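You operate a simulated robot arm through the tools that you are given. There is no shell and no other tool. Be economical: measure what you need, move in short steps, check, and stop when the job is done.

You run a simulated two-armed robot. Do the job below in one go: nothing can be reset, and whatever is moved stays where it is left.

JOB
Pick up the cream yarn cone from the red crate with one hand, pass it to the other hand and put it on the clear middle of the repair bench.
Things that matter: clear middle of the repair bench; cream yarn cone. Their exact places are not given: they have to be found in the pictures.

The check looks at the end state, three seconds after you hand in, the way a careful person would. Anything else that was tipped, shoved, dropped, spilled or broken makes it a failure.

ROBOT AND FRAMES
Two 7-joint arms with two-finger grippers on one trunk, on a base that drives. Base frame: it is fixed to the floor where the robot stands at the start and does not move with it; the origin is under the middle of the robot, x ahead of it, y to its left, z up; the surface under the hand at the start is at about z = 620. Lengths are in mm, angles in rad, forces in N, time in s.
The left shoulder is at the start at [51, 161, 1079], the right one opposite. With the tool pointing down near the work surface each hand reaches from about 100 to 720 mm from the robot's upright axis, wherever it stands, measured 20 degrees to its own side. Places, roughly: clear middle of the repair bench [-1000, -3200, 900]. Payload 2.45 kg a hand.
The TCP of each hand is the grasp point between the finger pads, 26 mm short of the fingertips. In the tool frame z runs along the fingers and y along their closing line. The gripper opens to 96 mm. The gripper's body begins 69 mm behind the TCP.
Orientation is that of the tool frame in the base frame, as [roll, pitch, yaw] about the fixed x, y, z axes, in that order (R = Rz(yaw) Ry(pitch) Rx(roll)). With the fingers straight down and closing along the base's y, the tool's x points along the base's -x, its y along +y and its z along -z.

CONTROLS
- The arms move only by the tool apply_moves. It takes "left_deltas", "right_deltas" or both (then of equal length, played together; a hand with none holds still); each is text: rows parted by semicolons, each of 7 numbers parted by spaces: the finger opening in mm, from 0 to 96, then the shift along the base's x, y, z in units of 30 mm (1.0 is 30 mm), then the turn, a rotation vector about the base's x, y, z in units of 5 degrees (1.0 is 5 degrees). In form: hand x y z wx wy wz; .... A call has 1 to 20 rows; each row shifts and turns the commanded pose from where the row before left it. A call with a number of a shift or a turn outside -1 to 1 is refused whole. A row lasts 0.2 s, in which the tool goes at most 50 mm and 0.15 rad; a call with a longer step from one row to the next is refused whole, and so is a gripper value outside its range. A pose out of reach is approached as far as the arm can. The call stops where the force on the tool passes 40 N (or 10 N more than at its start, if that is more) or the arm is blocked; 0.2 s more then pass. Each finger halts on what it meets, pressing with about 37 N; the grip force reading is that of the motor and also rises with nothing between the fingers. The clock runs only during rows and for 0.2 s after the last one: add rows that do not move to give the fingers time. The reply holds the time, the measured pose of the TCP, the force on the tool along the base axes, the opening and the grip force, in the units named above and with some noise, with the torque about the TCP (base axes, N m) and any sound that the robot's microphone picked up.
- Cameras (640 x 400 px; columns grow to the right, rows downward): "scene" is now at [132.6, 1.6, 1538.6]; the picture's right is [0.02, -1.00, -0.00], its down [-0.88, -0.02, -0.47] and it looks along [0.47, 0.01, -0.88] (base axes); focal length 282 px, centre (320, 200). "left" rides on the left gripper at [82, -3, -98] in its tool frame; the picture's right is [0.04, 1.00, 0.00], its down [-0.73, 0.03, -0.68] and it looks along [-0.68, 0.03, 0.73] (tool axes); focal length 256 px, centre (320, 200). "right" rides on the right gripper at [82, 3, -98] in its tool frame; the picture's right is [-0.04, 1.00, 0.00], its down [-0.73, -0.03, -0.68] and it looks along [-0.68, -0.03, 0.73] (tool axes); focal length 256 px, centre (320, 200).
- capture(camera): a new picture of that camera. The clock stands still meanwhile.
- raise_lower(by): slides the trunk up (or, below 0, down) by that many mm; the arms and the scene camera ride with it, the base frame stays. It gives what a move gives, with no picture.
- roll_base(legs): drives the robot by 1 to 6 legs, each [ahead, left, turn to the left] in mm, mm and rad, along the robot's own axes; the way and the turn of a leg run together, so that a leg with both is an arc; at most 1500 mm and 3.142 rad a leg. The arms and the cameras ride along, it lands a little off, and it stops where it bumps. It gives what a move gives.
- turn_head(pan, tilt): turns the head with the scene camera to pan (to the left, within 2.094 rad either way) and tilt (down, from -0.506 to 1.204), counted from straight ahead of the robot. It gives what a move gives.
- pixel_to_xyz(camera, pixels): for up to 12 pixels [column, row] of the newest picture of that camera ("zoom" is the newest enlarged one), the place [x, y, z] in the base frame of the surface seen there, good to about 2 mm. The clock stands still meanwhile.
- zoom(camera, box): a new picture of the part [left, top, right, bottom] of that camera's present view, enlarged. The clock stands still meanwhile.
- close_job(): hands the job in; it is judged then, once.

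Keep the steps short. Do not move on a guess: measure, check each grasp and each placing, and mend mistakes. In all there are 80 turns and 78 pictures (those below and enlarged ones count). Leave the grippers open and the arms clear of the work at the hand-in unless told otherwise, and finish with a single line.

The tools are called after "Request:" by a JSON object that holds its "fn" and its "kwargs". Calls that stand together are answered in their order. apply_moves: Moves the arms, as the interface text tells. Its arguments: {"type":"object","properties":{"left_deltas":{"type":"string"},"right_deltas":{"type":"string"}},"required":[]} The other tools are called the same way: raise_lower (by) slides the trunk up or down; roll_base (legs) drives the base; turn_head (pan, tilt) turns the head that bears the scene camera; capture (camera) takes a picture; pixel_to_xyz (camera, pixels) gives the place of the surface under pixels of a picture; zoom (camera, box) takes an enlarged picture of a part of a camera's view; close_job () hands the job in.

At the start:

```text
time_s: 0.0
left_tool_pos: [481.1, 182.2, 916.8]
left_tcp_rot: [3.14, -0.003, -3.139]
left_wrist_force: [-0.5, 0.1, 0.1]
left_moment: [0.02, 0.03, 0.01]
left_finger_gap: 96.2
left_grasp_force: 0.0
right_tool_pos: [351.7, -152.7, 845.2]
right_tcp_rot: [-3.14, 0.001, 3.141]
right_wrist_force: [-0.2, 0.9, 0.4]
right_moment: [-0.01, 0.01, 0.01]
right_finger_gap: 96.0
right_grasp_force: 0.2
trunk travel left (down, up): [-250.0, 317.0]
robot x, y, heading: [-2.4, 3.0, -0.0]
head pan, tilt: [0.023, 1.077]
```

scene: 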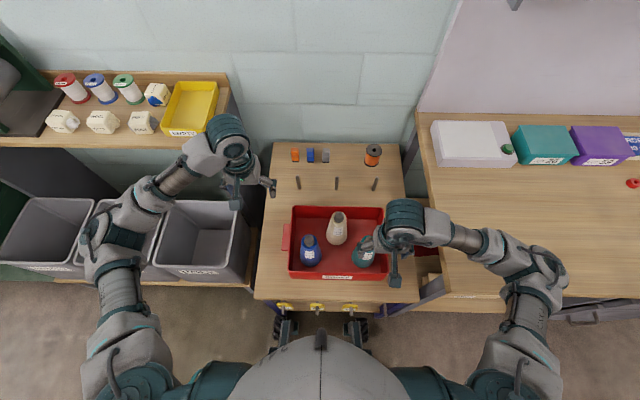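
right: 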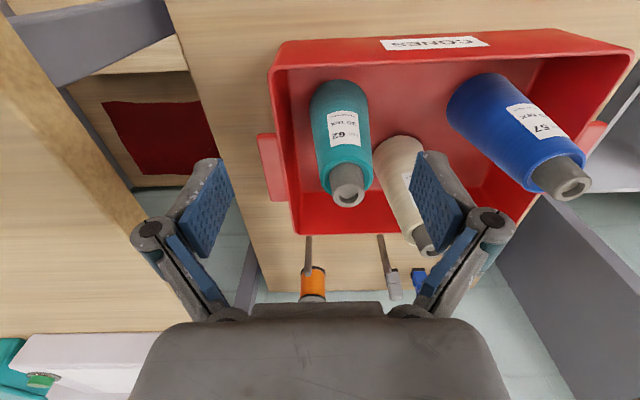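
left: 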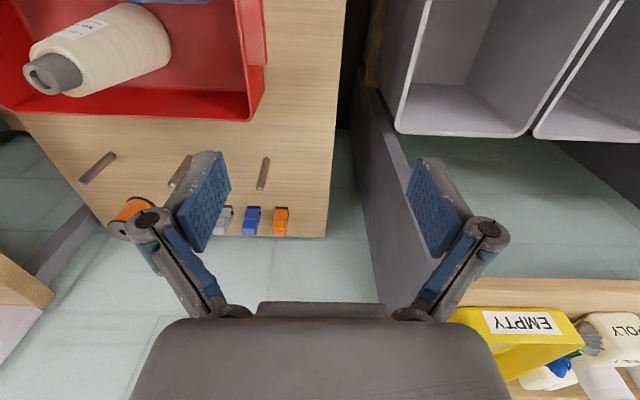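

The cream cone stands at about (337,228) in the scene view, between the blue and teal cones. I'll enlarge that area so I can measure it.

Request:
{"fn": "zoom", "kwargs": {"camera": "scene", "box": [260, 180, 420, 290]}}

Request:
{"fn": "pixel_to_xyz", "kwargs": {"camera": "scene", "pixels": [[339, 215], [337, 230], [335, 243], [309, 240], [310, 258], [365, 244], [363, 260], [335, 270], [336, 209], [290, 240], [383, 225], [350, 290]]}}

```text
3.64 times, centred on (340, 235) of scene
```

zoom: 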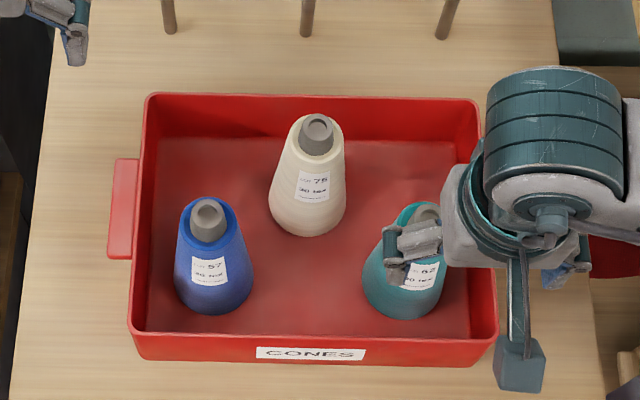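

```text
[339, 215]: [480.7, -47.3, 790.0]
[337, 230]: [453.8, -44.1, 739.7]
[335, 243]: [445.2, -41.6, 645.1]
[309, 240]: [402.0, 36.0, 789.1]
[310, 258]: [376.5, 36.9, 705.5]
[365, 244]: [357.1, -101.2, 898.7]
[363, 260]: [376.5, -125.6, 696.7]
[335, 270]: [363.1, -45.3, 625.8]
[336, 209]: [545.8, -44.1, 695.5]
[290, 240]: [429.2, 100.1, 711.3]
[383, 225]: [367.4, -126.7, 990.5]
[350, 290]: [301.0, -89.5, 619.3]
```

The cream cone's top is near z=800 and the crate floor near z=626. I'll measure its points in the enlarged picture, then turn the head toward the repair bench behind on the right to look at the route.

Request:
{"fn": "pixel_to_xyz", "kwargs": {"camera": "zoom", "pixels": [[317, 122], [304, 135], [331, 135], [317, 150], [317, 160], [290, 170], [343, 170], [272, 205], [344, 205], [307, 234], [320, 260], [317, 98]]}}

Request:
{"fn": "turn_head", "kwargs": {"pan": -1.87, "tilt": 0.3}}

Request:
{"fn": "capture", "kwargs": {"camera": "scene"}}

```text
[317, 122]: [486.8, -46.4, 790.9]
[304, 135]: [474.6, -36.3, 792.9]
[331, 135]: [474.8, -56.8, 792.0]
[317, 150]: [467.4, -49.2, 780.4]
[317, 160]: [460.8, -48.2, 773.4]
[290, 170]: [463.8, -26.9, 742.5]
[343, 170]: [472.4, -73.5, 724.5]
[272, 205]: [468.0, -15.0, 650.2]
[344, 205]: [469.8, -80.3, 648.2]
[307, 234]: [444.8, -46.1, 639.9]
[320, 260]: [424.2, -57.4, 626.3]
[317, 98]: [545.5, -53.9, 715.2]
```

```text
time_s: 1.9
left_tool_pos: [478.0, 182.5, 918.8]
left_tcp_rot: [3.141, 0.003, -3.141]
left_wrist_force: [0.1, -0.3, 0.3]
left_moment: [0.01, 0.02, -0.02]
left_finger_gap: 96.0
left_grasp_force: 0.0
right_tool_pos: [348.7, -151.3, 846.2]
right_tcp_rot: [-3.14, 0.002, 3.139]
right_wrist_force: [-0.6, 1.0, -0.1]
right_moment: [0.05, 0.05, 0.01]
right_finger_gap: 96.5
right_grasp_force: 0.1
trunk travel left (down, up): [-250.0, 317.0]
robot x, y, heading: [0.1, 5.5, 0.004]
head pan, tilt: [-1.869, 0.3]
```

```text
73 pictures are left
```

scene: 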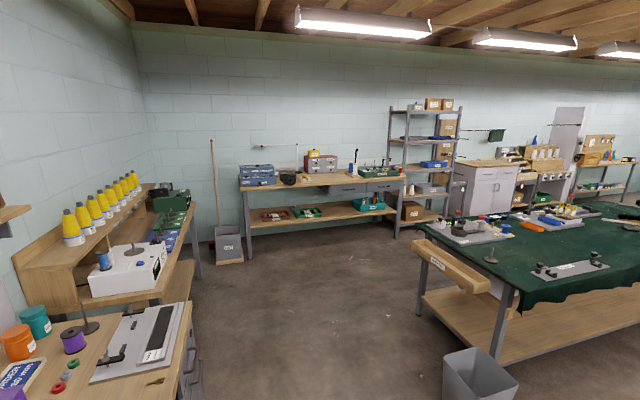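

The repair bench is against the far wall, around (320,185). I'll enlarge it and measure.

Request:
{"fn": "zoom", "kwargs": {"camera": "scene", "box": [220, 135, 420, 260]}}

Request:
{"fn": "pixel_to_xyz", "kwargs": {"camera": "scene", "pixels": [[245, 190], [320, 184], [340, 180], [398, 180], [330, 230], [415, 300], [440, 245], [500, 330], [195, 270], [240, 262], [180, 380], [400, 215]]}}

```text
3.20 times, centred on (320, 198) of scene
```

zoom: 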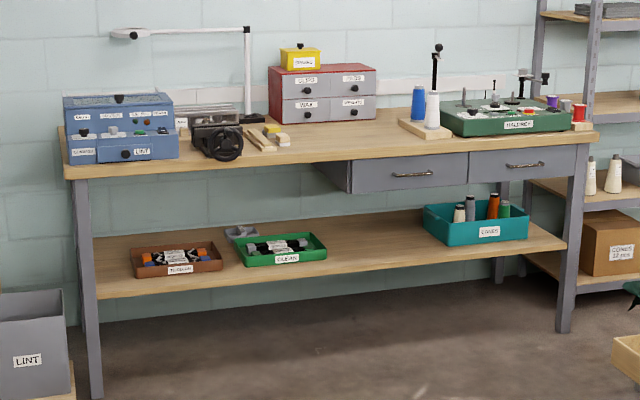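

```text
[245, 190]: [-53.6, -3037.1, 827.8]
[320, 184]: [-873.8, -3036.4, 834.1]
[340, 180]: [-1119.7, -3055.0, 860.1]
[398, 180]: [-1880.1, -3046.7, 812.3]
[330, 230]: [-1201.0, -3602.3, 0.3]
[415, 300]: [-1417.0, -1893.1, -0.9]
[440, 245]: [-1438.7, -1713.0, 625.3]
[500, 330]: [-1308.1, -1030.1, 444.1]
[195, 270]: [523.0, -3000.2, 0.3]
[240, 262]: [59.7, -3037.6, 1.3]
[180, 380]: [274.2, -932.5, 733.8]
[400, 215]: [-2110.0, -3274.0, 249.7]
```

The bench front edge is at y≈-3037 and its top is around z≈855. The floor in front of it is clear.

**Cone:** the axis is at about (472,-47). It runs from z≈626 to z≈793, about 68 mm wide at the base and 22 mm at the top.

**Plan:** the right hand takes the upper part, leaning to the right. The left hand then takes the lower body and places it.

First the right hand rises and yaws +90° above the crate.

Request:
{"fn": "apply_moves", "kwargs": {"right_deltas": "80 0 0 1 0 0 1;80 0 0 1 0 0 1;80 0 0 1 0 0 1;80 0.27 0.087 0 0 0 1;80 0.27 0.087 0 0 0 1;80 0.27 0.087 0 0 0 1;80 0.27 0.087 0 0 0 1;80 0.27 0.087 0 0 0 1;80 0.27 0.087 0 0 0 1;80 0.27 0.087 0 0 0 1;80 0.27 0.087 0 0 0 1;80 0.27 0.087 0 0 0 1;80 0.27 0.087 0 0 0 1;80 0.27 0.087 0 0 0 1;80 0.27 0.087 0 0 0 1;80 0.27 0.087 0 0 0 1;80 0.27 0.087 0 0 0 1;80 0.27 0.087 0 0 0 1"}}

Request:
{"fn": "turn_head", "kwargs": {"pan": 0, "tilt": 0.95}}

Request:
{"fn": "capture", "kwargs": {"camera": "scene"}}

```text
time_s: 5.7
left_tool_pos: [477.1, 183.9, 919.3]
left_tcp_rot: [3.141, 0.005, -3.139]
left_wrist_force: [-0.7, -0.5, 0.4]
left_moment: [-0.03, -0.02, -0.01]
left_finger_gap: 96.1
left_grasp_force: 0.2
right_tool_pos: [432.0, -122.8, 939.7]
right_tcp_rot: [-3.114, 0.032, -1.933]
right_wrist_force: [-0.1, 0.2, -0.2]
right_moment: [0.03, 0.02, 0.03]
right_finger_gap: 80.1
right_grasp_force: 0.0
right hand out of reach, approached as far as the arm can: row 14, 15, 16, 17, 18
trunk travel left (down, up): [-250.0, 317.0]
robot x, y, heading: [-2.2, -1.8, -0.001]
head pan, tilt: [-1.869, 0.3]
```

```text
time_s: 7.5
left_tool_pos: [477.4, 183.3, 919.4]
left_tcp_rot: [-3.141, 0.003, -3.139]
left_wrist_force: [-0.6, 0.2, -0.4]
left_moment: [-0.01, -0.02, 0.0]
left_finger_gap: 95.8
left_grasp_force: 0.1
right_tool_pos: [433.1, -121.4, 939.6]
right_tcp_rot: [-3.116, 0.03, -1.935]
right_wrist_force: [-0.9, -0.4, 0.4]
right_moment: [-0.03, -0.03, -0.01]
right_finger_gap: 80.0
right_grasp_force: 0.1
trunk travel left (down, up): [-250.0, 317.0]
robot x, y, heading: [-2.5, -1.2, -0.002]
head pan, tilt: [0.0, 0.949]
```

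```text
71 pictures are left
```

scene: 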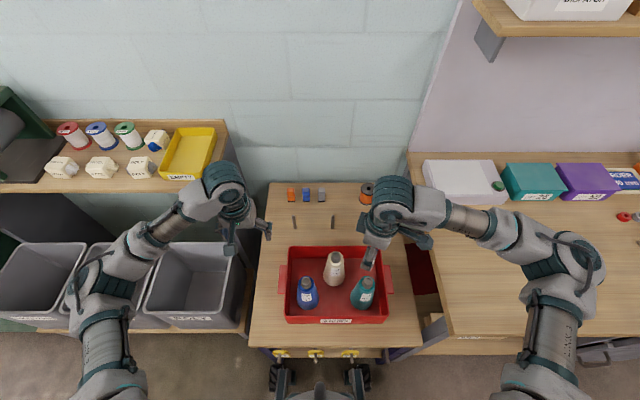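

The right wrist stops at about +69° of yaw, so I'll use about +55° for its grasp. Before picking anything up, I'll test whether the left hand can take the handover and placing posture: pointing right, camera up. I'll turn it in free air and turn the right hand back a little at the same time.

Request:
{"fn": "apply_moves", "kwargs": {"left_deltas": "96 0 0.5 0 0 0 1;96 0 0.5 0 0 0 1;96 0 0.5 0 0 0 1;96 0 0.5 0 0 0 1;96 0 0 0 0 0 1;96 0 0 0 0 0 1;96 0 0 0 0 0 1;96 0 0 0 0 0 1;96 0 0 0 0 0 1;96 0 0 0 0 0 1;96 0 0 0 0 0 1;96 0 0 0 0 0 1;96 0 0 0 0 0 1;96 0 0 0 0 0 1;96 0 0 0 0 0 1;96 0 0 0 0 0 1;96 0 0 0 0 0 1;96 0 0 0 0 0 1", "right_deltas": "80 0 0 0 0 0 -1;80 0 0 0 0 0 -1;80 0 0 0 0 0 -1;80 0 0 0 0 0 0;80 0 0 0 0 0 0;80 0 0 0 0 0 0;80 0 0 0 0 0 0;80 0 0 0 0 0 0;80 0 0 0 0 0 0;80 0 0 0 0 0 0;80 0 0 0 0 0 0;80 0 0 0 0 0 0;80 0 0 0 0 0 0;80 0 0 0 0 0 0;80 0 0 0 0 0 0;80 0 0 0 0 0 0;80 0 0 0 0 0 0;80 0 0 0 0 0 0"}}

Request:
{"fn": "apply_moves", "kwargs": {"left_deltas": "96 0 0 0 -1 0 0;96 0 0 0 -1 0 0;96 0 0 0 -1 0 0;96 0 0 0 -1 0 0;96 0 0 0 -1 0 0;96 0 0 0 -1 0 0;96 0 0 0 -1 0 0;96 0 0 0 -1 0 0;96 0 0 0 -1 0 0;96 0 0 0 -1 0 0;96 0 0 0 -1 0 0;96 0 0 0 -1 0 0;96 0 0 0 -1 0 0"}}

Request:
{"fn": "capture", "kwargs": {"camera": "scene"}}

```text
time_s: 11.3
left_tool_pos: [479.4, 243.1, 919.2]
left_tcp_rot: [3.138, 0.002, -1.567]
left_wrist_force: [-0.1, 0.4, -0.4]
left_moment: [0.0, 0.01, -0.01]
left_finger_gap: 96.1
left_grasp_force: 0.1
right_tool_pos: [432.9, -121.4, 940.2]
right_tcp_rot: [-3.115, 0.03, -2.197]
right_wrist_force: [0.3, 0.0, 0.5]
right_moment: [0.02, -0.01, 0.0]
right_finger_gap: 80.1
right_grasp_force: 0.0
trunk travel left (down, up): [-250.0, 317.0]
robot x, y, heading: [1.9, -0.4, -0.003]
head pan, tilt: [0.0, 0.949]
```

```text
time_s: 14.1
left_tool_pos: [478.2, 243.9, 919.1]
left_tcp_rot: [3.137, -1.134, -1.567]
left_wrist_force: [0.0, -0.3, -0.4]
left_moment: [-0.01, 0.0, -0.01]
left_finger_gap: 95.6
left_grasp_force: 0.1
right_tool_pos: [434.2, -121.7, 939.8]
right_tcp_rot: [-3.117, 0.03, -2.198]
right_wrist_force: [0.9, -0.1, 0.3]
right_moment: [-0.01, -0.02, 0.0]
right_finger_gap: 80.2
right_grasp_force: 0.0
trunk travel left (down, up): [-250.0, 317.0]
robot x, y, heading: [-2.9, 3.3, 0.004]
head pan, tilt: [0.0, 0.949]
```

```text
70 pictures are left
```

scene: 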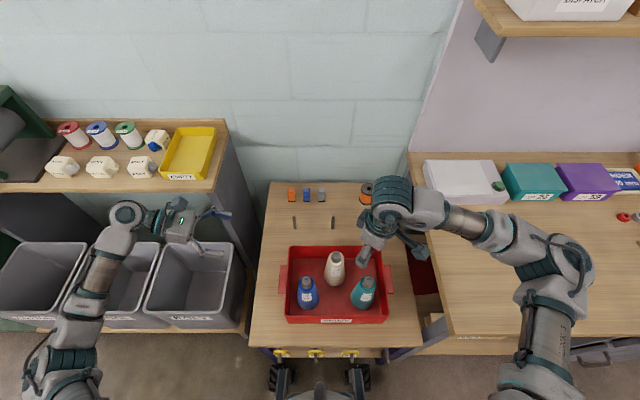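

The left hand reaches the posture with its camera on top. Now the right hand leans 15° toward its camera side and moves to about (460,-68,852), above and in line with the cream cone. Then I'll look with its own camera.

Request:
{"fn": "apply_moves", "kwargs": {"right_deltas": "80 0.3 0.6 0 0.809 -0.588 0;80 0.3 0.6 0 0.809 -0.588 0;80 0.3 0.58 0 0.809 -0.588 0;80 0 0 -0.97 0 0 0;80 0 0 -0.98 0 0 0;80 0 0 -0.98 0 0 0;80 0 0 0 0 0 0"}}

Request:
{"fn": "capture", "kwargs": {"camera": "right"}}

Request:
{"fn": "zoom", "kwargs": {"camera": "scene", "box": [260, 180, 420, 340]}}

```text
time_s: 15.7
left_tool_pos: [476.9, 244.3, 919.5]
left_tcp_rot: [3.138, -1.133, -1.566]
left_wrist_force: [-0.3, 0.5, 0.1]
left_moment: [-0.03, 0.02, -0.02]
left_finger_gap: 96.0
left_grasp_force: 0.0
right_tool_pos: [459.6, -67.4, 852.3]
right_tcp_rot: [-3.112, 0.292, -2.196]
right_wrist_force: [-0.2, -0.4, 0.8]
right_moment: [0.01, 0.01, -0.02]
right_finger_gap: 80.0
right_grasp_force: 0.0
trunk travel left (down, up): [-250.0, 317.0]
robot x, y, heading: [-0.6, -1.3, 0.004]
head pan, tilt: [0.0, 0.949]
```

```text
69 pictures are left
```

right: 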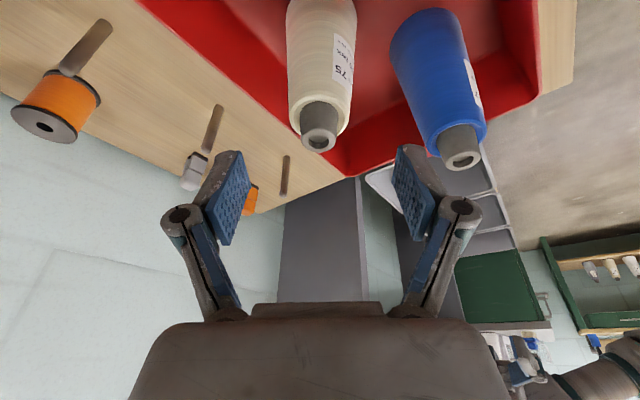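

```text
2.50 times, centred on (340, 260) of scene
```

zoom: 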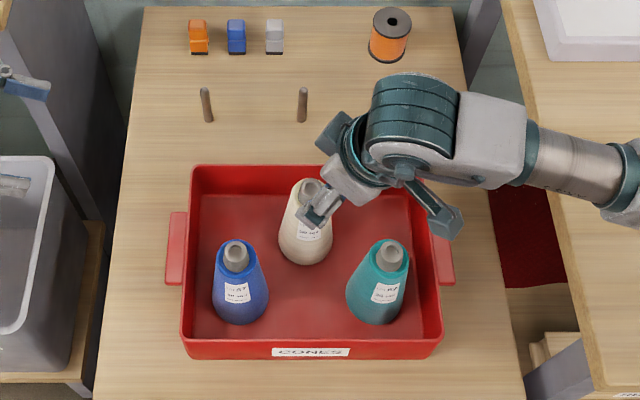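

The cone's tube shows at (319,138), centred between the fingers. I'll check its position with the right camera.

Request:
{"fn": "pixel_to_xyz", "kwargs": {"camera": "right", "pixels": [[308, 148], [333, 146], [319, 128], [319, 110], [292, 90], [352, 90], [320, 60], [440, 70], [460, 162]]}}

```text
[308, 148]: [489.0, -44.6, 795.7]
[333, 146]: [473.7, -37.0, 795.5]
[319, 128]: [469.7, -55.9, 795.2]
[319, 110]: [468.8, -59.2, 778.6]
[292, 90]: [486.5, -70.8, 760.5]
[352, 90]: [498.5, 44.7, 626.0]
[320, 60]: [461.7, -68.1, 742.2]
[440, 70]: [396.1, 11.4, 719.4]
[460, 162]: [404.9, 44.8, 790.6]
```

The axis is confirmed at about (478,-48) and the cone top at z≈795. I'll slide along the tool axis to (477,-48,755), close, and then look.

Request:
{"fn": "apply_moves", "kwargs": {"right_deltas": "80 0.145 0.162 -0.81 0 0 0;80 0.145 0.162 -0.81 0 0 0;80 0.145 0.162 -0.81 0 0 0;80 0.145 0.162 -0.81 0 0 0;80 0 0 0 0 0 0;60 0 0 0 0 0 0;48 0 0 0 0 0 0;30 0 0 0 0 0 0;20 0 0 0 0 0 0;20 0 0 0 0 0 0"}}

Request:
{"fn": "capture", "kwargs": {"camera": "right"}}

```text
time_s: 17.9
left_tool_pos: [477.8, 243.0, 918.3]
left_tcp_rot: [3.137, -1.133, -1.568]
left_wrist_force: [0.8, -0.1, 0.1]
left_moment: [0.01, -0.01, 0.01]
left_finger_gap: 96.1
left_grasp_force: 0.1
right_tool_pos: [477.5, -49.2, 754.9]
right_tcp_rot: [-3.112, 0.293, -2.196]
right_wrist_force: [-0.9, 1.8, -0.2]
right_moment: [0.11, -0.02, 0.02]
right_finger_gap: 52.3
right_grasp_force: 36.6
trunk travel left (down, up): [-250.0, 317.0]
robot x, y, heading: [-0.5, -3.1, -0.002]
head pan, tilt: [0.0, 0.949]
```

```text
67 pictures are left
```

right: 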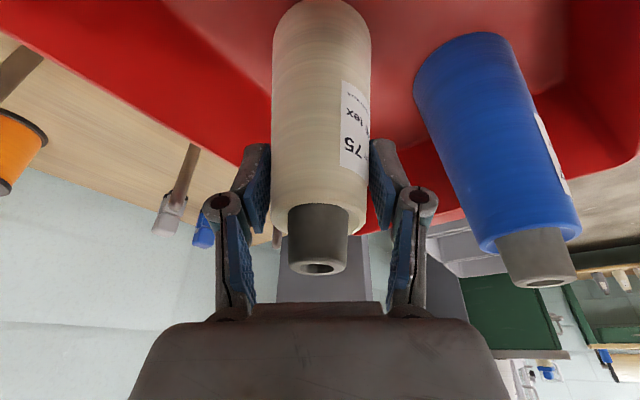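

The grip is solid: opening 52 mm, force 36.6 N. I'll lift a little first and then further, straight up.

Request:
{"fn": "apply_moves", "kwargs": {"right_deltas": "20 0 0 0.3 0 0 0;20 0 0 0.5 0 0 0;20 0 0 0.7 0 0 0;20 0 0 0.8 0 0 0;20 0 0 0.8 0 0 0;20 0 0 0.8 0 0 0;20 0 0 0.8 0 0 0;20 0 0 0.8 0 0 0;20 0 0 0.8 0 0 0;20 0 0 0 0 0 0"}}

Request:
{"fn": "zoom", "kwargs": {"camera": "scene", "box": [240, 160, 440, 320]}}

```text
time_s: 20.1
left_tool_pos: [478.3, 242.9, 919.6]
left_tcp_rot: [3.135, -1.132, -1.565]
left_wrist_force: [0.5, 0.0, 0.3]
left_moment: [0.05, -0.01, 0.01]
left_finger_gap: 96.0
left_grasp_force: 0.1
right_tool_pos: [476.8, -48.5, 943.6]
right_tcp_rot: [-3.112, 0.293, -2.197]
right_wrist_force: [-0.4, 0.7, -4.2]
right_moment: [0.02, 0.02, 0.01]
right_finger_gap: 52.1
right_grasp_force: 37.0
trunk travel left (down, up): [-250.0, 317.0]
robot x, y, heading: [1.7, 1.4, -0.004]
head pan, tilt: [0.0, 0.949]
```

```text
2.50 times, centred on (340, 240) of scene
```

zoom: 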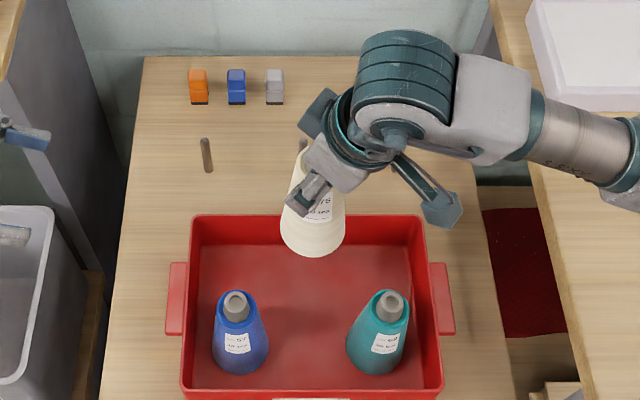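

The cone is lifted clear, weighing about 0.4 kg. I'll bring it a bit closer to x≈420, and turn the left hand 25° so it faces the side opposite the right hand's lean. The left hand then goes to a point 140 mm short of the cone's lower body.

Request:
{"fn": "apply_moves", "kwargs": {"right_deltas": "20 -0.4 0 0 0 0 0;20 -0.5 0 0 0 0 0;20 -0.5 0 0 0 0 0;20 -0.5 0 0 0 0 0;20 0 0 0 0 0 0;20 0 0 0 0 0 0;20 0 0 0 0 0 0;20 0 0 0 0 0 0;20 0 0 0 0 0 0;20 0 0 0 0 0 0;20 0 0 0 0 0 0;20 0 0 0 0 0 0", "left_deltas": "96 0 0 0.15 0 0 -1;96 0 0 0.15 0 0 -1;96 0 0 0.15 0 0 -1;96 0 0 0.15 0 0 -1;96 0 0 0.13 0 0 -1;96 0 -0.84 0 0 0 0;96 0 -0.84 0 0 0 0;96 0 -0.84 0 0 0 0;96 0 -0.84 0 0 0 0;96 0 -0.84 0 0 0 0;96 0 -0.84 0 0 0 0;96 0 -0.84 0 0 0 0"}}

Request:
{"fn": "capture", "kwargs": {"camera": "left"}}

Request:
{"fn": "zoom", "kwargs": {"camera": "scene", "box": [200, 140, 440, 290]}}

```text
time_s: 22.7
left_tool_pos: [478.5, 65.0, 942.0]
left_tcp_rot: [3.137, -1.13, -2.001]
left_wrist_force: [-0.2, 0.4, -0.1]
left_moment: [0.01, -0.03, -0.01]
left_finger_gap: 96.0
left_grasp_force: 0.0
right_tool_pos: [421.9, -50.0, 942.6]
right_tcp_rot: [-3.116, 0.292, -2.197]
right_wrist_force: [0.8, -0.5, -2.7]
right_moment: [0.02, 0.02, -0.02]
right_finger_gap: 52.4
right_grasp_force: 37.1
trunk travel left (down, up): [-250.0, 317.0]
robot x, y, heading: [4.1, -2.7, -0.001]
head pan, tilt: [0.0, 0.949]
```

```text
65 pictures are left
```

left: 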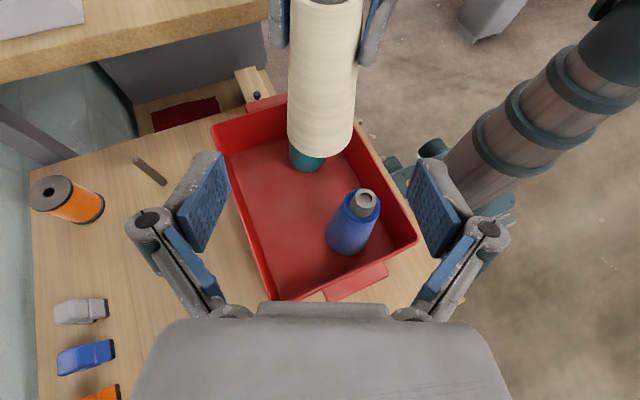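

```text
2.67 times, centred on (320, 215) of scene
```

zoom: 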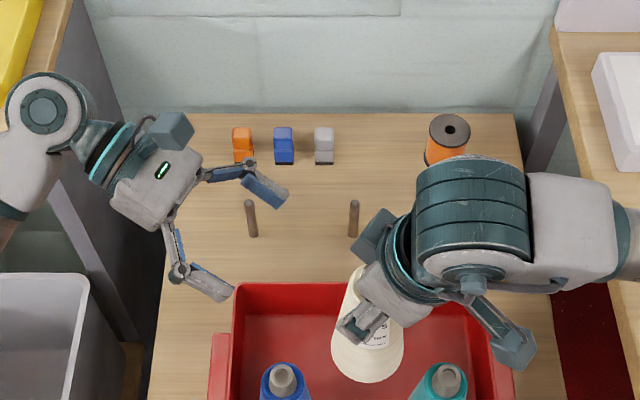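

The cone appears at about column 322 in the left view, aligned with the hand. I'll measure its lower body before closing in.

Request:
{"fn": "pixel_to_xyz", "kwargs": {"camera": "left", "pixels": [[322, 30], [322, 80], [322, 120], [290, 100], [353, 100], [320, 153], [292, 20], [357, 20], [278, 40], [370, 55]]}}

```text
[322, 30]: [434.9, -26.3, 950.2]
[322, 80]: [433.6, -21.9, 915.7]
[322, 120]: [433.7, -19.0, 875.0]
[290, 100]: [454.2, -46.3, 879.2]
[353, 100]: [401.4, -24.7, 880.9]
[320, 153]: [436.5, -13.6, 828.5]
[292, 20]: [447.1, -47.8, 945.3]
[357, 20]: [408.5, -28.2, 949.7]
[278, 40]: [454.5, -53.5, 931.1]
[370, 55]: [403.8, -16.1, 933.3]
```

The axis is at about (421,-46). The cone is about 58 mm wide at z=880, which fits the 96 mm opening. I'll advance along the tool axis to (422,-46,882) with the fingers open.

Request:
{"fn": "apply_moves", "kwargs": {"left_deltas": "96 -0.311 -0.617 -0.333 0 0 0;96 -0.311 -0.617 -0.333 0 0 0;96 -0.311 -0.617 -0.333 0 0 0;96 -0.311 -0.617 -0.333 0 0 0;96 -0.311 -0.617 -0.333 0 0 0;96 -0.311 -0.617 -0.333 0 0 0;96 0 0 0 0 0 0"}}

Request:
{"fn": "capture", "kwargs": {"camera": "left"}}

Request:
{"fn": "zoom", "kwargs": {"camera": "scene", "box": [240, 170, 420, 290]}}

```text
time_s: 24.3
left_tool_pos: [421.4, -44.7, 880.5]
left_tcp_rot: [3.135, -1.133, -2.002]
left_wrist_force: [-0.4, -1.0, 0.0]
left_moment: [0.04, 0.0, -0.01]
left_finger_gap: 96.0
left_grasp_force: 0.1
right_tool_pos: [420.6, -48.9, 944.4]
right_tcp_rot: [-3.114, 0.292, -2.196]
right_wrist_force: [0.0, 0.4, -2.0]
right_moment: [-0.04, 0.03, -0.02]
right_finger_gap: 52.1
right_grasp_force: 36.9
trunk travel left (down, up): [-250.0, 317.0]
robot x, y, heading: [-3.0, 1.4, -0.003]
head pan, tilt: [0.0, 0.949]
```

```text
63 pictures are left
```

left: 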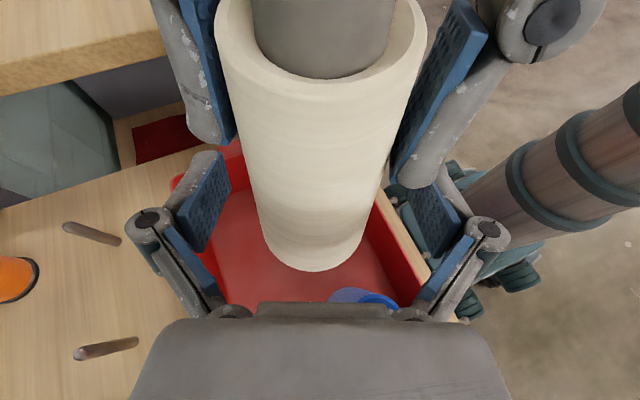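

```text
3.33 times, centred on (330, 230) of scene
```

zoom: 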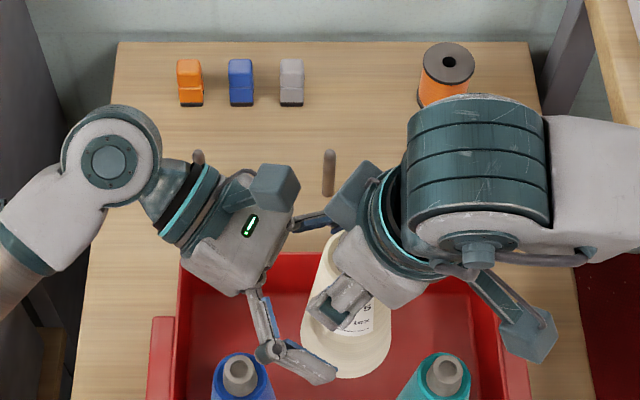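

The cone sits between the left fingers with nothing touching. I'll close the left hand and keep the right hand gripping.

Request:
{"fn": "apply_moves", "kwargs": {"left_deltas": "80 0 0 0 0 0 0;64 0 0 0 0 0 0;50 0 0 0 0 0 0;30 0 0 0 0 0 0;25 0 0 0 0 0 0;25 0 0 0 0 0 0"}}

Request:
{"fn": "capture", "kwargs": {"camera": "left"}}

```text
time_s: 25.7
left_tool_pos: [423.5, -44.4, 881.3]
left_tcp_rot: [3.136, -1.132, -1.998]
left_wrist_force: [25.6, -2.5, -0.5]
left_moment: [0.07, 0.28, 0.5]
left_finger_gap: 62.7
left_grasp_force: 36.6
right_tool_pos: [419.4, -50.2, 943.9]
right_tcp_rot: [-3.117, 0.29, -2.198]
right_wrist_force: [-25.8, 2.1, -1.0]
right_moment: [0.12, 1.31, -0.31]
right_finger_gap: 52.4
right_grasp_force: 36.5
trunk travel left (down, up): [-250.0, 317.0]
robot x, y, heading: [1.8, 1.8, -0.001]
head pan, tilt: [0.0, 0.949]
```

```text
61 pictures are left
```

left: 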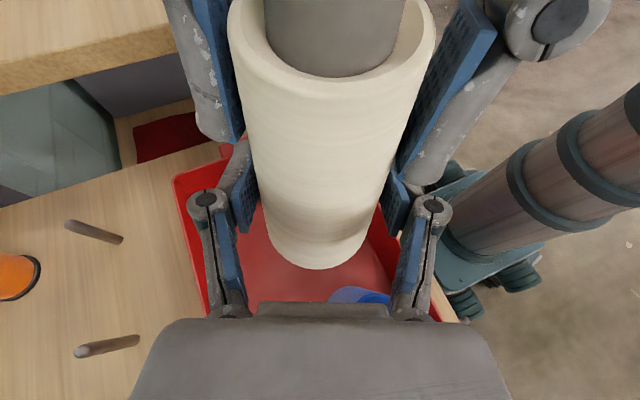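

Both hands hold it, but they strain against each other by about 25 N along x. I'll ease the left hand 2–3 mm toward +x before the right hand lets go.

Request:
{"fn": "apply_moves", "kwargs": {"left_deltas": "25 0.04 0 0 0 0 0;25 0.04 0 0 0 0 0;25 0 0 0 0 0 0"}}

```text
time_s: 26.5
left_tool_pos: [423.4, -45.1, 882.0]
left_tcp_rot: [3.138, -1.133, -2.006]
left_wrist_force: [16.5, -3.3, 1.1]
left_moment: [-0.06, -0.22, 0.28]
left_finger_gap: 62.6
left_grasp_force: 36.9
right_tool_pos: [420.8, -49.4, 943.1]
right_tcp_rot: [-3.116, 0.291, -2.198]
right_wrist_force: [-17.6, 3.6, -3.9]
right_moment: [0.25, 1.2, -0.11]
right_finger_gap: 52.5
right_grasp_force: 37.4
trunk travel left (down, up): [-250.0, 317.0]
robot x, y, heading: [2.5, -1.1, 0.002]
head pan, tilt: [0.0, 0.949]
```

Request:
{"fn": "apply_moves", "kwargs": {"left_deltas": "25 0.06 0 0 0 0 0;25 0.06 0 0 0 0 0;25 0.02 0 0 0 0 0;25 0 0 0 0 0 0"}}

```text
time_s: 27.5
left_tool_pos: [426.4, -45.1, 881.5]
left_tcp_rot: [3.134, -1.137, -2.008]
left_wrist_force: [-24.4, -4.3, 15.1]
left_moment: [-0.44, -0.72, 0.03]
left_finger_gap: 62.5
left_grasp_force: 37.4
right_tool_pos: [421.8, -51.7, 944.4]
right_tcp_rot: [-3.11, 0.296, -2.199]
right_wrist_force: [24.1, 3.4, -16.5]
right_moment: [0.62, -0.72, -0.18]
right_finger_gap: 52.3
right_grasp_force: 37.1
trunk travel left (down, up): [-250.0, 317.0]
robot x, y, heading: [-0.5, -2.2, 0.004]
head pan, tilt: [0.0, 0.949]
```

That overshot, so I'll back off 2 mm.

Request:
{"fn": "apply_moves", "kwargs": {"left_deltas": "25 -0.04 0 0 0 0 0;25 -0.03 0 0 0 0 0;25 0 0 0 0 0 0"}}

```text
time_s: 28.3
left_tool_pos: [425.8, -44.6, 882.1]
left_tcp_rot: [3.135, -1.133, -2.002]
left_wrist_force: [-25.0, -2.0, 13.3]
left_moment: [-0.23, -0.37, -0.24]
left_finger_gap: 62.6
left_grasp_force: 36.6
right_tool_pos: [421.7, -50.4, 943.1]
right_tcp_rot: [-3.113, 0.293, -2.198]
right_wrist_force: [23.6, 2.2, -14.9]
right_moment: [0.29, -1.15, 0.13]
right_finger_gap: 52.5
right_grasp_force: 37.2
trunk travel left (down, up): [-250.0, 317.0]
robot x, y, heading: [0.9, -1.6, -0.0]
head pan, tilt: [0.0, 0.949]
```

The remaining strain hardly changes and is only friction. The left hand holds firmly at 62.6 mm and 37 N, so I'll open the right hand gradually and check.

Request:
{"fn": "apply_moves", "kwargs": {"right_deltas": "54 0 0 0 0 0 0;58 0 0 0 0 0 0;64 0 0 0 0 0 0;70 0 0 0 0 0 0;70 0 0 0 0 0 0"}}

Request:
{"fn": "capture", "kwargs": {"camera": "left"}}

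```text
time_s: 29.5
left_tool_pos: [426.2, -44.5, 880.7]
left_tcp_rot: [3.137, -1.133, -2.002]
left_wrist_force: [-0.6, 0.8, -0.1]
left_moment: [0.02, 0.0, 0.0]
left_finger_gap: 62.5
left_grasp_force: 36.9
right_tool_pos: [420.3, -49.7, 944.3]
right_tcp_rot: [-3.114, 0.29, -2.198]
right_wrist_force: [0.0, -0.1, -0.2]
right_moment: [0.05, -0.01, -0.02]
right_finger_gap: 69.8
right_grasp_force: 0.1
trunk travel left (down, up): [-250.0, 317.0]
robot x, y, heading: [-0.0, 1.9, 0.001]
head pan, tilt: [0.0, 0.949]
```

```text
60 pictures are left
```

left: 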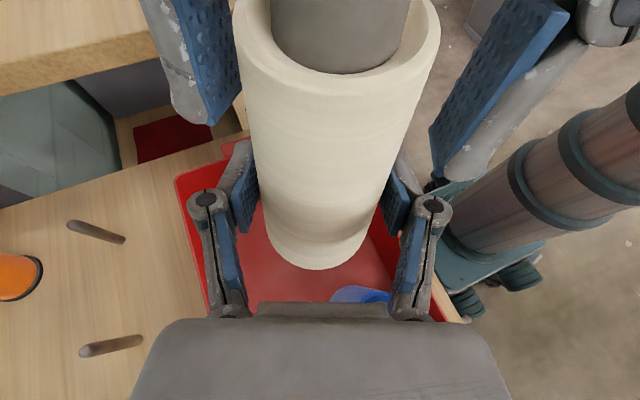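

The right hand is free and the cone stays in the left hand. The right hand withdraws along its own axis, then to its side.

Request:
{"fn": "apply_moves", "kwargs": {"right_deltas": "70 -0.12 -0.17 0.78 0 0 0;70 -0.12 -0.17 0.78 0 0 0;70 -0.12 -0.17 0.78 0 0 0;70 -0.12 -0.17 0.78 0 0 0;70 -0.12 -0.17 0.78 0 0 0;70 -0.12 -0.17 0.78 0 0 0;70 0 -0.8 0 0 0 -0.5;70 0 -0.8 0 0 0 -1;70 0 -0.8 0 0 0 -1;70 0 -0.8 0 0 0 -1;70 0 -0.8 0 0 0 -1;70 0 0 0 0 0 -1;70 0 0 0 0 0 -1"}}

Request:
{"fn": "capture", "kwargs": {"camera": "scene"}}

```text
time_s: 32.3
left_tool_pos: [426.9, -44.5, 882.2]
left_tcp_rot: [3.136, -1.131, -2.002]
left_wrist_force: [0.4, 0.8, 0.8]
left_moment: [0.02, 0.01, -0.01]
left_finger_gap: 62.6
left_grasp_force: 37.1
right_tool_pos: [399.3, -201.0, 1083.1]
right_tcp_rot: [-3.116, 0.291, -2.768]
right_wrist_force: [0.2, 0.1, 0.2]
right_moment: [-0.01, -0.03, 0.01]
right_finger_gap: 69.7
right_grasp_force: 0.1
trunk travel left (down, up): [-250.0, 317.0]
robot x, y, heading: [0.1, 0.6, 0.0]
head pan, tilt: [0.0, 0.949]
```

```text
59 pictures are left
```

scene: 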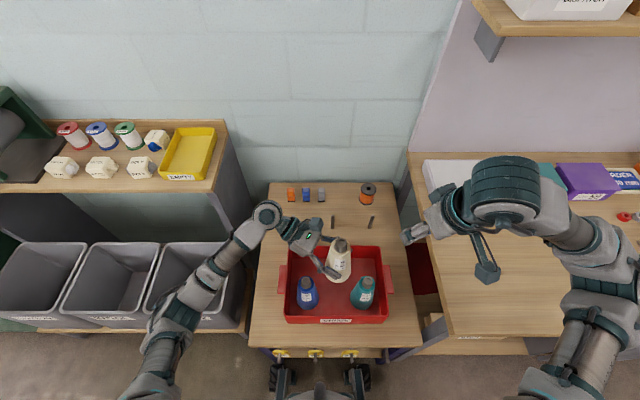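

The handover worked. I'll raise the trunk by 235 mm, since the bench is that much higher, then pull both hands closer and look behind on both sides before driving.

Request:
{"fn": "raise_lower", "kwargs": {"by": 235}}

Request:
{"fn": "apply_moves", "kwargs": {"left_deltas": "25 -0.6 0.2 0 0 0 0;25 -0.6 0.2 0 0 0 0;25 -0.6 0.2 0 0 0 0;25 -0.6 0.2 0 0 0 0;25 0 0.2 0 0 0 0;25 0 0.2 0 0 0 0", "right_deltas": "70 -0.6 0 0 0 0 0;70 -0.6 0 0 0 0 0;70 -0.6 0 0 0 0 0;70 -0.6 0 0 0 0 0;70 0 0 0 0 0 0;70 0 0 0 0 0 0"}}

Request:
{"fn": "turn_head", "kwargs": {"pan": -2.09, "tilt": 0.6}}

Request:
{"fn": "capture", "kwargs": {"camera": "scene"}}

Request:
{"fn": "pixel_to_xyz", "kwargs": {"camera": "scene", "pixels": [[320, 200], [320, 300], [320, 390], [450, 200], [450, 300], [560, 200], [600, 300], [200, 200], [200, 300], [100, 300], [500, 390], [400, 250]]}}

Request:
{"fn": "turn_head", "kwargs": {"pan": 2.09, "tilt": 0.6}}

Request:
{"fn": "capture", "kwargs": {"camera": "scene"}}

```text
time_s: 34.8
left_tool_pos: [427.6, -45.6, 1115.8]
left_tcp_rot: [3.134, -1.131, -1.999]
left_wrist_force: [0.3, 0.0, -1.9]
left_moment: [0.03, -0.03, 0.03]
left_finger_gap: 62.6
left_grasp_force: 36.3
right_tool_pos: [399.6, -201.9, 1318.8]
right_tcp_rot: [-3.117, 0.291, -2.765]
right_wrist_force: [0.5, 0.5, -0.1]
right_moment: [0.03, -0.01, 0.01]
right_finger_gap: 70.1
right_grasp_force: 0.0
trunk travel left (down, up): [-485.0, 82.0]
robot x, y, heading: [-0.2, 3.1, 0.001]
head pan, tilt: [0.0, 0.949]
```

```text
time_s: 36.2
left_tool_pos: [355.3, -8.4, 1116.3]
left_tcp_rot: [3.135, -1.133, -2.0]
left_wrist_force: [-0.8, -0.3, -2.8]
left_moment: [-0.01, 0.04, -0.01]
left_finger_gap: 62.6
left_grasp_force: 37.1
right_tool_pos: [327.5, -200.6, 1319.1]
right_tcp_rot: [-3.114, 0.293, -2.764]
right_wrist_force: [-0.5, 0.1, 0.2]
right_moment: [0.02, -0.01, -0.01]
right_finger_gap: 69.9
right_grasp_force: 0.0
trunk travel left (down, up): [-485.0, 82.0]
robot x, y, heading: [-4.4, 0.3, -0.0]
head pan, tilt: [0.0, 0.949]
```

```text
time_s: 38.2
left_tool_pos: [354.5, -9.8, 1114.6]
left_tcp_rot: [3.137, -1.132, -2.001]
left_wrist_force: [0.0, 0.0, -2.9]
left_moment: [0.01, 0.02, 0.01]
left_finger_gap: 62.5
left_grasp_force: 36.9
right_tool_pos: [326.6, -201.4, 1319.8]
right_tcp_rot: [-3.115, 0.292, -2.764]
right_wrist_force: [0.4, 0.5, 0.0]
right_moment: [-0.02, 0.0, 0.01]
right_finger_gap: 69.9
right_grasp_force: 0.1
trunk travel left (down, up): [-485.0, 82.0]
robot x, y, heading: [0.9, 0.7, -0.001]
head pan, tilt: [-2.089, 0.6]
```

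```text
58 pictures are left
```

scene: 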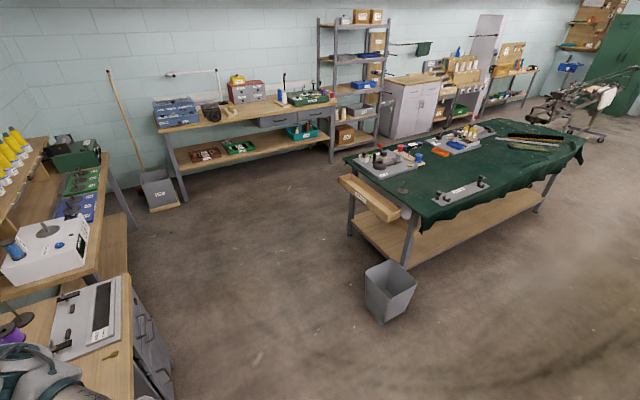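

```text
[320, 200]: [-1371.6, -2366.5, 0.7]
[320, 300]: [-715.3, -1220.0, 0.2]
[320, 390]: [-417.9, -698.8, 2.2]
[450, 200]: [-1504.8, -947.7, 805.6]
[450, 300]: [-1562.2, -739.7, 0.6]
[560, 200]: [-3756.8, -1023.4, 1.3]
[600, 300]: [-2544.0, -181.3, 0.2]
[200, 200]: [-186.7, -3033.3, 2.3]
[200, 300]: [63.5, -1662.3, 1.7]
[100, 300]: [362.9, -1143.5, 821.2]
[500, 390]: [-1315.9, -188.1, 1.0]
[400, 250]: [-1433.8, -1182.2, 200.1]
```

```text
time_s: 41.5
left_tool_pos: [354.8, -10.6, 1115.5]
left_tcp_rot: [3.137, -1.133, -2.002]
left_wrist_force: [-0.2, -0.6, -2.6]
left_moment: [-0.01, -0.02, 0.01]
left_finger_gap: 62.2
left_grasp_force: 37.1
right_tool_pos: [326.9, -200.7, 1319.8]
right_tcp_rot: [-3.117, 0.292, -2.766]
right_wrist_force: [-0.4, 0.2, -0.2]
right_moment: [0.02, 0.02, 0.02]
right_finger_gap: 70.0
right_grasp_force: 0.1
trunk travel left (down, up): [-485.0, 82.0]
robot x, y, heading: [1.3, -2.7, 0.003]
head pan, tilt: [2.089, 0.6]
```

```text
57 pictures are left
```

scene: 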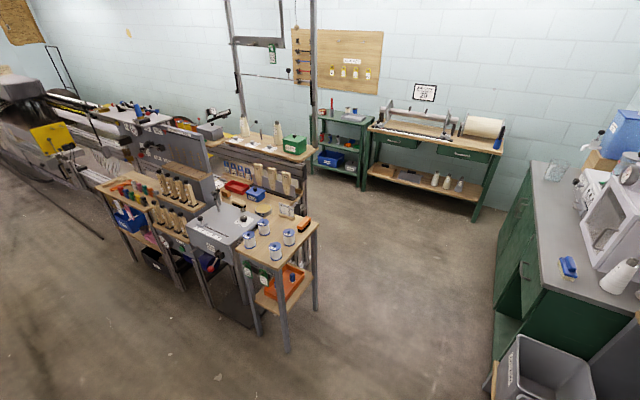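

Request:
{"fn": "pixel_to_xyz", "kwargs": {"camera": "scene", "pixels": [[288, 350], [250, 330], [220, 390], [130, 262], [500, 380], [316, 305], [40, 380], [400, 390]]}}

Request:
{"fn": "turn_head", "kwargs": {"pan": -1.87, "tilt": 0.55}}

Request:
{"fn": "capture", "kwargs": {"camera": "scene"}}

```text
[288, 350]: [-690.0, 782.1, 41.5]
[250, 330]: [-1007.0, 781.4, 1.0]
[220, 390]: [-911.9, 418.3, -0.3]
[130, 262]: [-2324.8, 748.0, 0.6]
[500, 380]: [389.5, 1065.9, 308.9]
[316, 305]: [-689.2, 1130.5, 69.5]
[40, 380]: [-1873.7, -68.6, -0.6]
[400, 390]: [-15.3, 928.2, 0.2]
```

```text
time_s: 44.8
left_tool_pos: [355.6, -10.0, 1115.3]
left_tcp_rot: [3.136, -1.133, -2.003]
left_wrist_force: [-0.4, -0.3, -3.1]
left_moment: [0.08, -0.04, 0.0]
left_finger_gap: 62.5
left_grasp_force: 36.7
right_tool_pos: [327.5, -200.7, 1319.8]
right_tcp_rot: [-3.116, 0.292, -2.764]
right_wrist_force: [1.1, -0.1, 0.1]
right_moment: [0.0, 0.01, -0.01]
right_finger_gap: 69.9
right_grasp_force: 0.0
trunk travel left (down, up): [-485.0, 82.0]
robot x, y, heading: [-1.6, -0.1, 0.002]
head pan, tilt: [-1.869, 0.55]
```

```text
56 pictures are left
```

scene: 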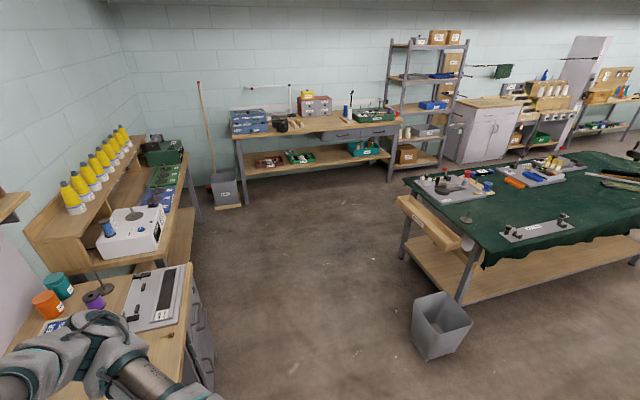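

Request:
{"fn": "pixel_to_xyz", "kwargs": {"camera": "scene", "pixels": [[414, 330], [428, 358], [416, 300], [400, 200], [462, 245], [460, 303], [190, 280], [212, 390], [190, 225], [400, 255]]}}

Request:
{"fn": "zoom", "kwargs": {"camera": "scene", "box": [220, 80, 410, 180]}}

Request:
{"fn": "pixel_to_xyz", "kwargs": {"camera": "zoom", "pixels": [[200, 160], [220, 150], [245, 150], [290, 140], [330, 145], [370, 140], [415, 132], [440, 150], [330, 165], [280, 170], [360, 155], [390, 118]]}}

```text
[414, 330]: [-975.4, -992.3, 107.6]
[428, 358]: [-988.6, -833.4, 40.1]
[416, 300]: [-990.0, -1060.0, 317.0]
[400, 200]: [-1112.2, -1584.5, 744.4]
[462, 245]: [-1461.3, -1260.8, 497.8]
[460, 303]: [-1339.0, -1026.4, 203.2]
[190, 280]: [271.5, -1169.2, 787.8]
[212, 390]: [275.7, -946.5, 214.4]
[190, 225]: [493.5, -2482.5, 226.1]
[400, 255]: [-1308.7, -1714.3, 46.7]
```

```text
3.37 times, centred on (315, 130) of scene
```

zoom: 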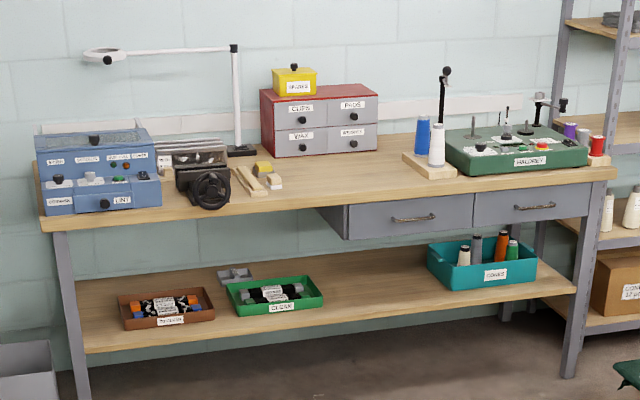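

```text
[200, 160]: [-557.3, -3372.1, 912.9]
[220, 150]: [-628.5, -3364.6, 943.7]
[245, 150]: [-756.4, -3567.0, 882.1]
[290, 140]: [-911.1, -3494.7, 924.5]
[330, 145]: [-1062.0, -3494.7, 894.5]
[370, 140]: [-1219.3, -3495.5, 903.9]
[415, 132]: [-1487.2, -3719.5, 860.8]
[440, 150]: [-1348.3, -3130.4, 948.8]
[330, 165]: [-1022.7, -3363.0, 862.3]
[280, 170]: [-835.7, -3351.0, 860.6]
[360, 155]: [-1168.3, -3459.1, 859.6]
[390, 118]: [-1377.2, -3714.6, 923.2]
```

Everything I need is measured:
- **Bench:** the top is at z≈860 and the front edge at y≈-3037. It is clear for x from -880 to -1250 and y from -3050 to -3480.
- **Corridor:** it is free between x≈-950 and x≈270.

I'll back out 350 mm, turn right 90°, and drive 2250 mm along x≈-350.

Request:
{"fn": "roll_base", "kwargs": {"legs": [[-350, 0, 0], [0, 0, -1.571], [1100, 0, 0], [1150, 0, 0]]}}

Request:
{"fn": "turn_head", "kwargs": {"pan": 0, "tilt": 0.6}}

Request:
{"fn": "capture", "kwargs": {"camera": "scene"}}

```text
time_s: 61.6
left_tool_pos: [-391.1, -2610.4, 1114.7]
left_tcp_rot: [3.137, -1.131, 2.691]
left_wrist_force: [0.6, -0.2, 0.0]
left_moment: [0.0, -0.01, -0.01]
left_finger_gap: 24.9
left_grasp_force: 0.1
right_tool_pos: [-581.8, -2580.5, 1320.2]
right_tcp_rot: [-3.114, 0.292, 1.931]
right_wrist_force: [-0.3, 0.9, 1.0]
right_moment: [-0.02, -0.02, 0.03]
right_finger_gap: 69.9
right_grasp_force: 0.0
trunk travel left (down, up): [-485.0, 82.0]
robot x, y, heading: [-371.9, -2256.0, -1.59]
head pan, tilt: [-1.869, 0.55]
```

```text
time_s: 63.5
left_tool_pos: [-391.5, -2609.5, 1116.5]
left_tcp_rot: [3.141, -1.131, 2.688]
left_wrist_force: [0.5, 0.0, 1.2]
left_moment: [0.01, 0.02, -0.02]
left_finger_gap: 25.1
left_grasp_force: 0.0
right_tool_pos: [-581.7, -2578.0, 1319.6]
right_tcp_rot: [-3.114, 0.293, 1.933]
right_wrist_force: [0.1, -0.5, -0.4]
right_moment: [-0.01, -0.01, 0.03]
right_finger_gap: 70.1
right_grasp_force: 0.1
trunk travel left (down, up): [-485.0, 82.0]
robot x, y, heading: [-379.4, -2256.6, -1.587]
head pan, tilt: [0.0, 0.6]
```

```text
54 pictures are left
```

scene: 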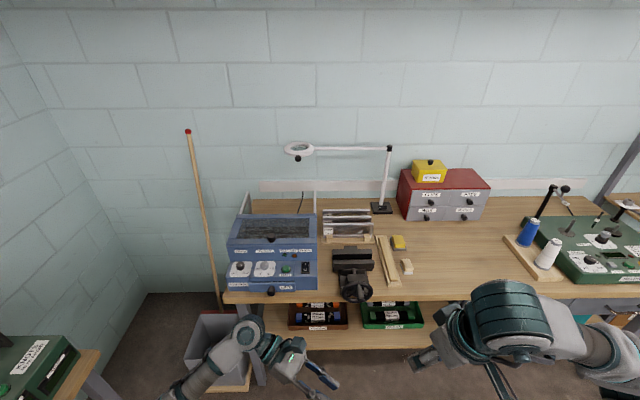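

The left fingers are down to 25 mm, so the cone fell out somewhere on the drive. I need to find it. I'll look at the floor in front of the robot first and then back along the route.

Request:
{"fn": "turn_head", "kwargs": {"pan": 0, "tilt": 1.2}}

Request:
{"fn": "capture", "kwargs": {"camera": "scene"}}

Request:
{"fn": "turn_head", "kwargs": {"pan": 2.09, "tilt": 0.7}}

Request:
{"fn": "capture", "kwargs": {"camera": "scene"}}

Request:
{"fn": "turn_head", "kwargs": {"pan": -2.09, "tilt": 0.7}}

Request:
{"fn": "capture", "kwargs": {"camera": "scene"}}

```text
time_s: 64.5
left_tool_pos: [-391.4, -2608.1, 1117.4]
left_tcp_rot: [3.141, -1.13, 2.69]
left_wrist_force: [-0.4, 0.3, 0.4]
left_moment: [-0.01, 0.03, 0.01]
left_finger_gap: 25.0
left_grasp_force: 0.0
right_tool_pos: [-582.3, -2577.7, 1319.9]
right_tcp_rot: [-3.113, 0.291, 1.932]
right_wrist_force: [-0.7, 0.2, -0.1]
right_moment: [-0.02, -0.05, -0.02]
right_finger_gap: 70.1
right_grasp_force: 0.1
trunk travel left (down, up): [-485.0, 82.0]
robot x, y, heading: [-373.8, -2259.3, -1.59]
head pan, tilt: [0.0, 1.201]
```

```text
53 pictures are left
```

scene: 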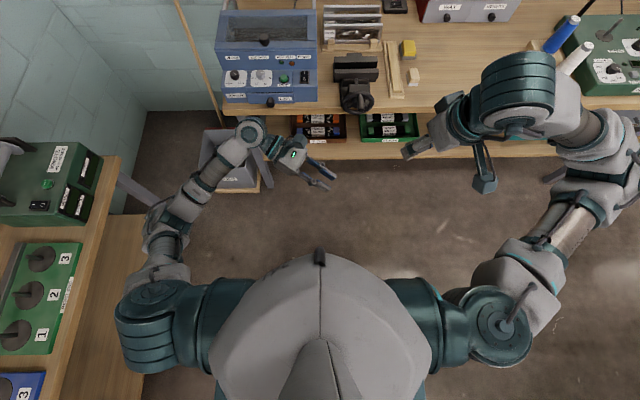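

```text
time_s: 66.5
left_tool_pos: [-391.1, -2608.1, 1117.3]
left_tcp_rot: [3.14, -1.131, 2.691]
left_wrist_force: [-0.4, 0.2, 0.4]
left_moment: [-0.01, -0.01, -0.05]
left_finger_gap: 24.8
left_grasp_force: 0.0
right_tool_pos: [-582.0, -2578.8, 1320.3]
right_tcp_rot: [-3.115, 0.293, 1.933]
right_wrist_force: [-0.1, 0.3, -0.1]
right_moment: [0.0, -0.02, 0.01]
right_finger_gap: 69.9
right_grasp_force: 0.1
trunk travel left (down, up): [-485.0, 82.0]
robot x, y, heading: [-371.9, -2254.2, -1.59]
head pan, tilt: [2.089, 0.7]
```

```text
52 pictures are left
```

scene: 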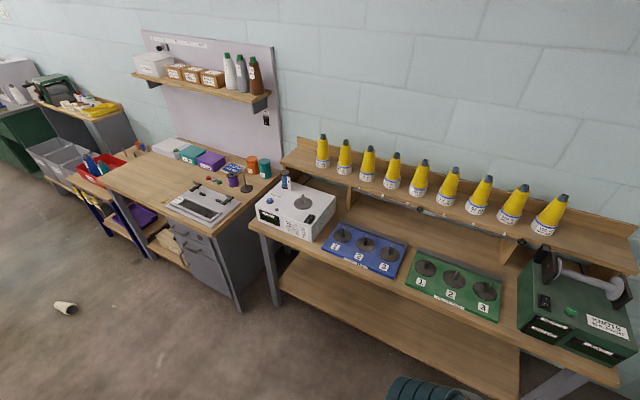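

```text
time_s: 69.9
left_tool_pos: [-392.3, -2607.3, 1117.4]
left_tcp_rot: [3.14, -1.13, 2.689]
left_wrist_force: [-0.2, 0.0, 0.3]
left_moment: [0.0, -0.02, -0.03]
left_finger_gap: 25.1
left_grasp_force: 0.0
right_tool_pos: [-582.2, -2578.6, 1319.1]
right_tcp_rot: [-3.114, 0.292, 1.932]
right_wrist_force: [0.8, -0.8, 0.1]
right_moment: [0.0, -0.02, 0.01]
right_finger_gap: 70.0
right_grasp_force: 0.1
trunk travel left (down, up): [-485.0, 82.0]
robot x, y, heading: [-376.2, -2257.2, -1.59]
head pan, tilt: [-2.089, 0.7]
```

```text
51 pictures are left
```

scene: 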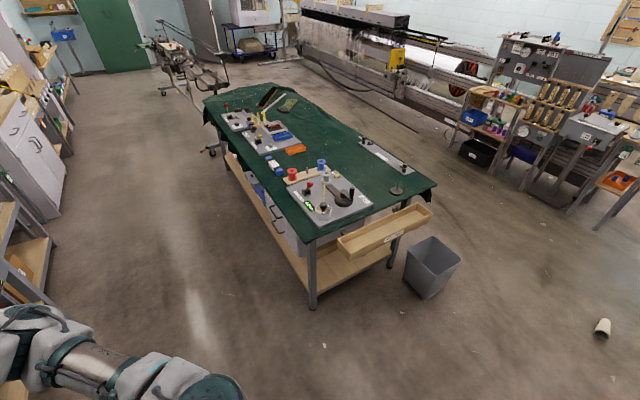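

The cone lies on the floor behind the robot, at about (603,327) in this view. I'll measure it.

Request:
{"fn": "zoom", "kwargs": {"camera": "scene", "box": [560, 300, 640, 350]}}

Request:
{"fn": "pixel_to_xyz", "kwargs": {"camera": "scene", "pixels": [[603, 327], [600, 336], [606, 319], [600, 322], [445, 290], [408, 275], [340, 370], [500, 360]]}}

```text
8.00 times, centred on (600, 325) of scene
```

zoom: 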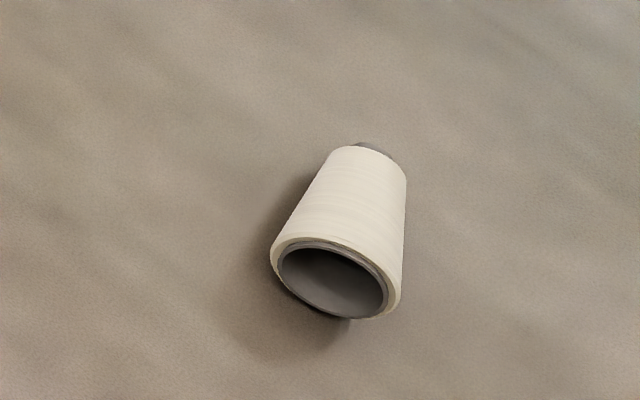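

```text
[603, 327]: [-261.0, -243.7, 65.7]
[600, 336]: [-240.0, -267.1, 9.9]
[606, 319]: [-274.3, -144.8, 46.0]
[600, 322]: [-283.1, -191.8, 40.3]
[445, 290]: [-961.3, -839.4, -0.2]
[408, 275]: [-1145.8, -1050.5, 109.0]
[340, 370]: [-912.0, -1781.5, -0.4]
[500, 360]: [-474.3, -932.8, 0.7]
```

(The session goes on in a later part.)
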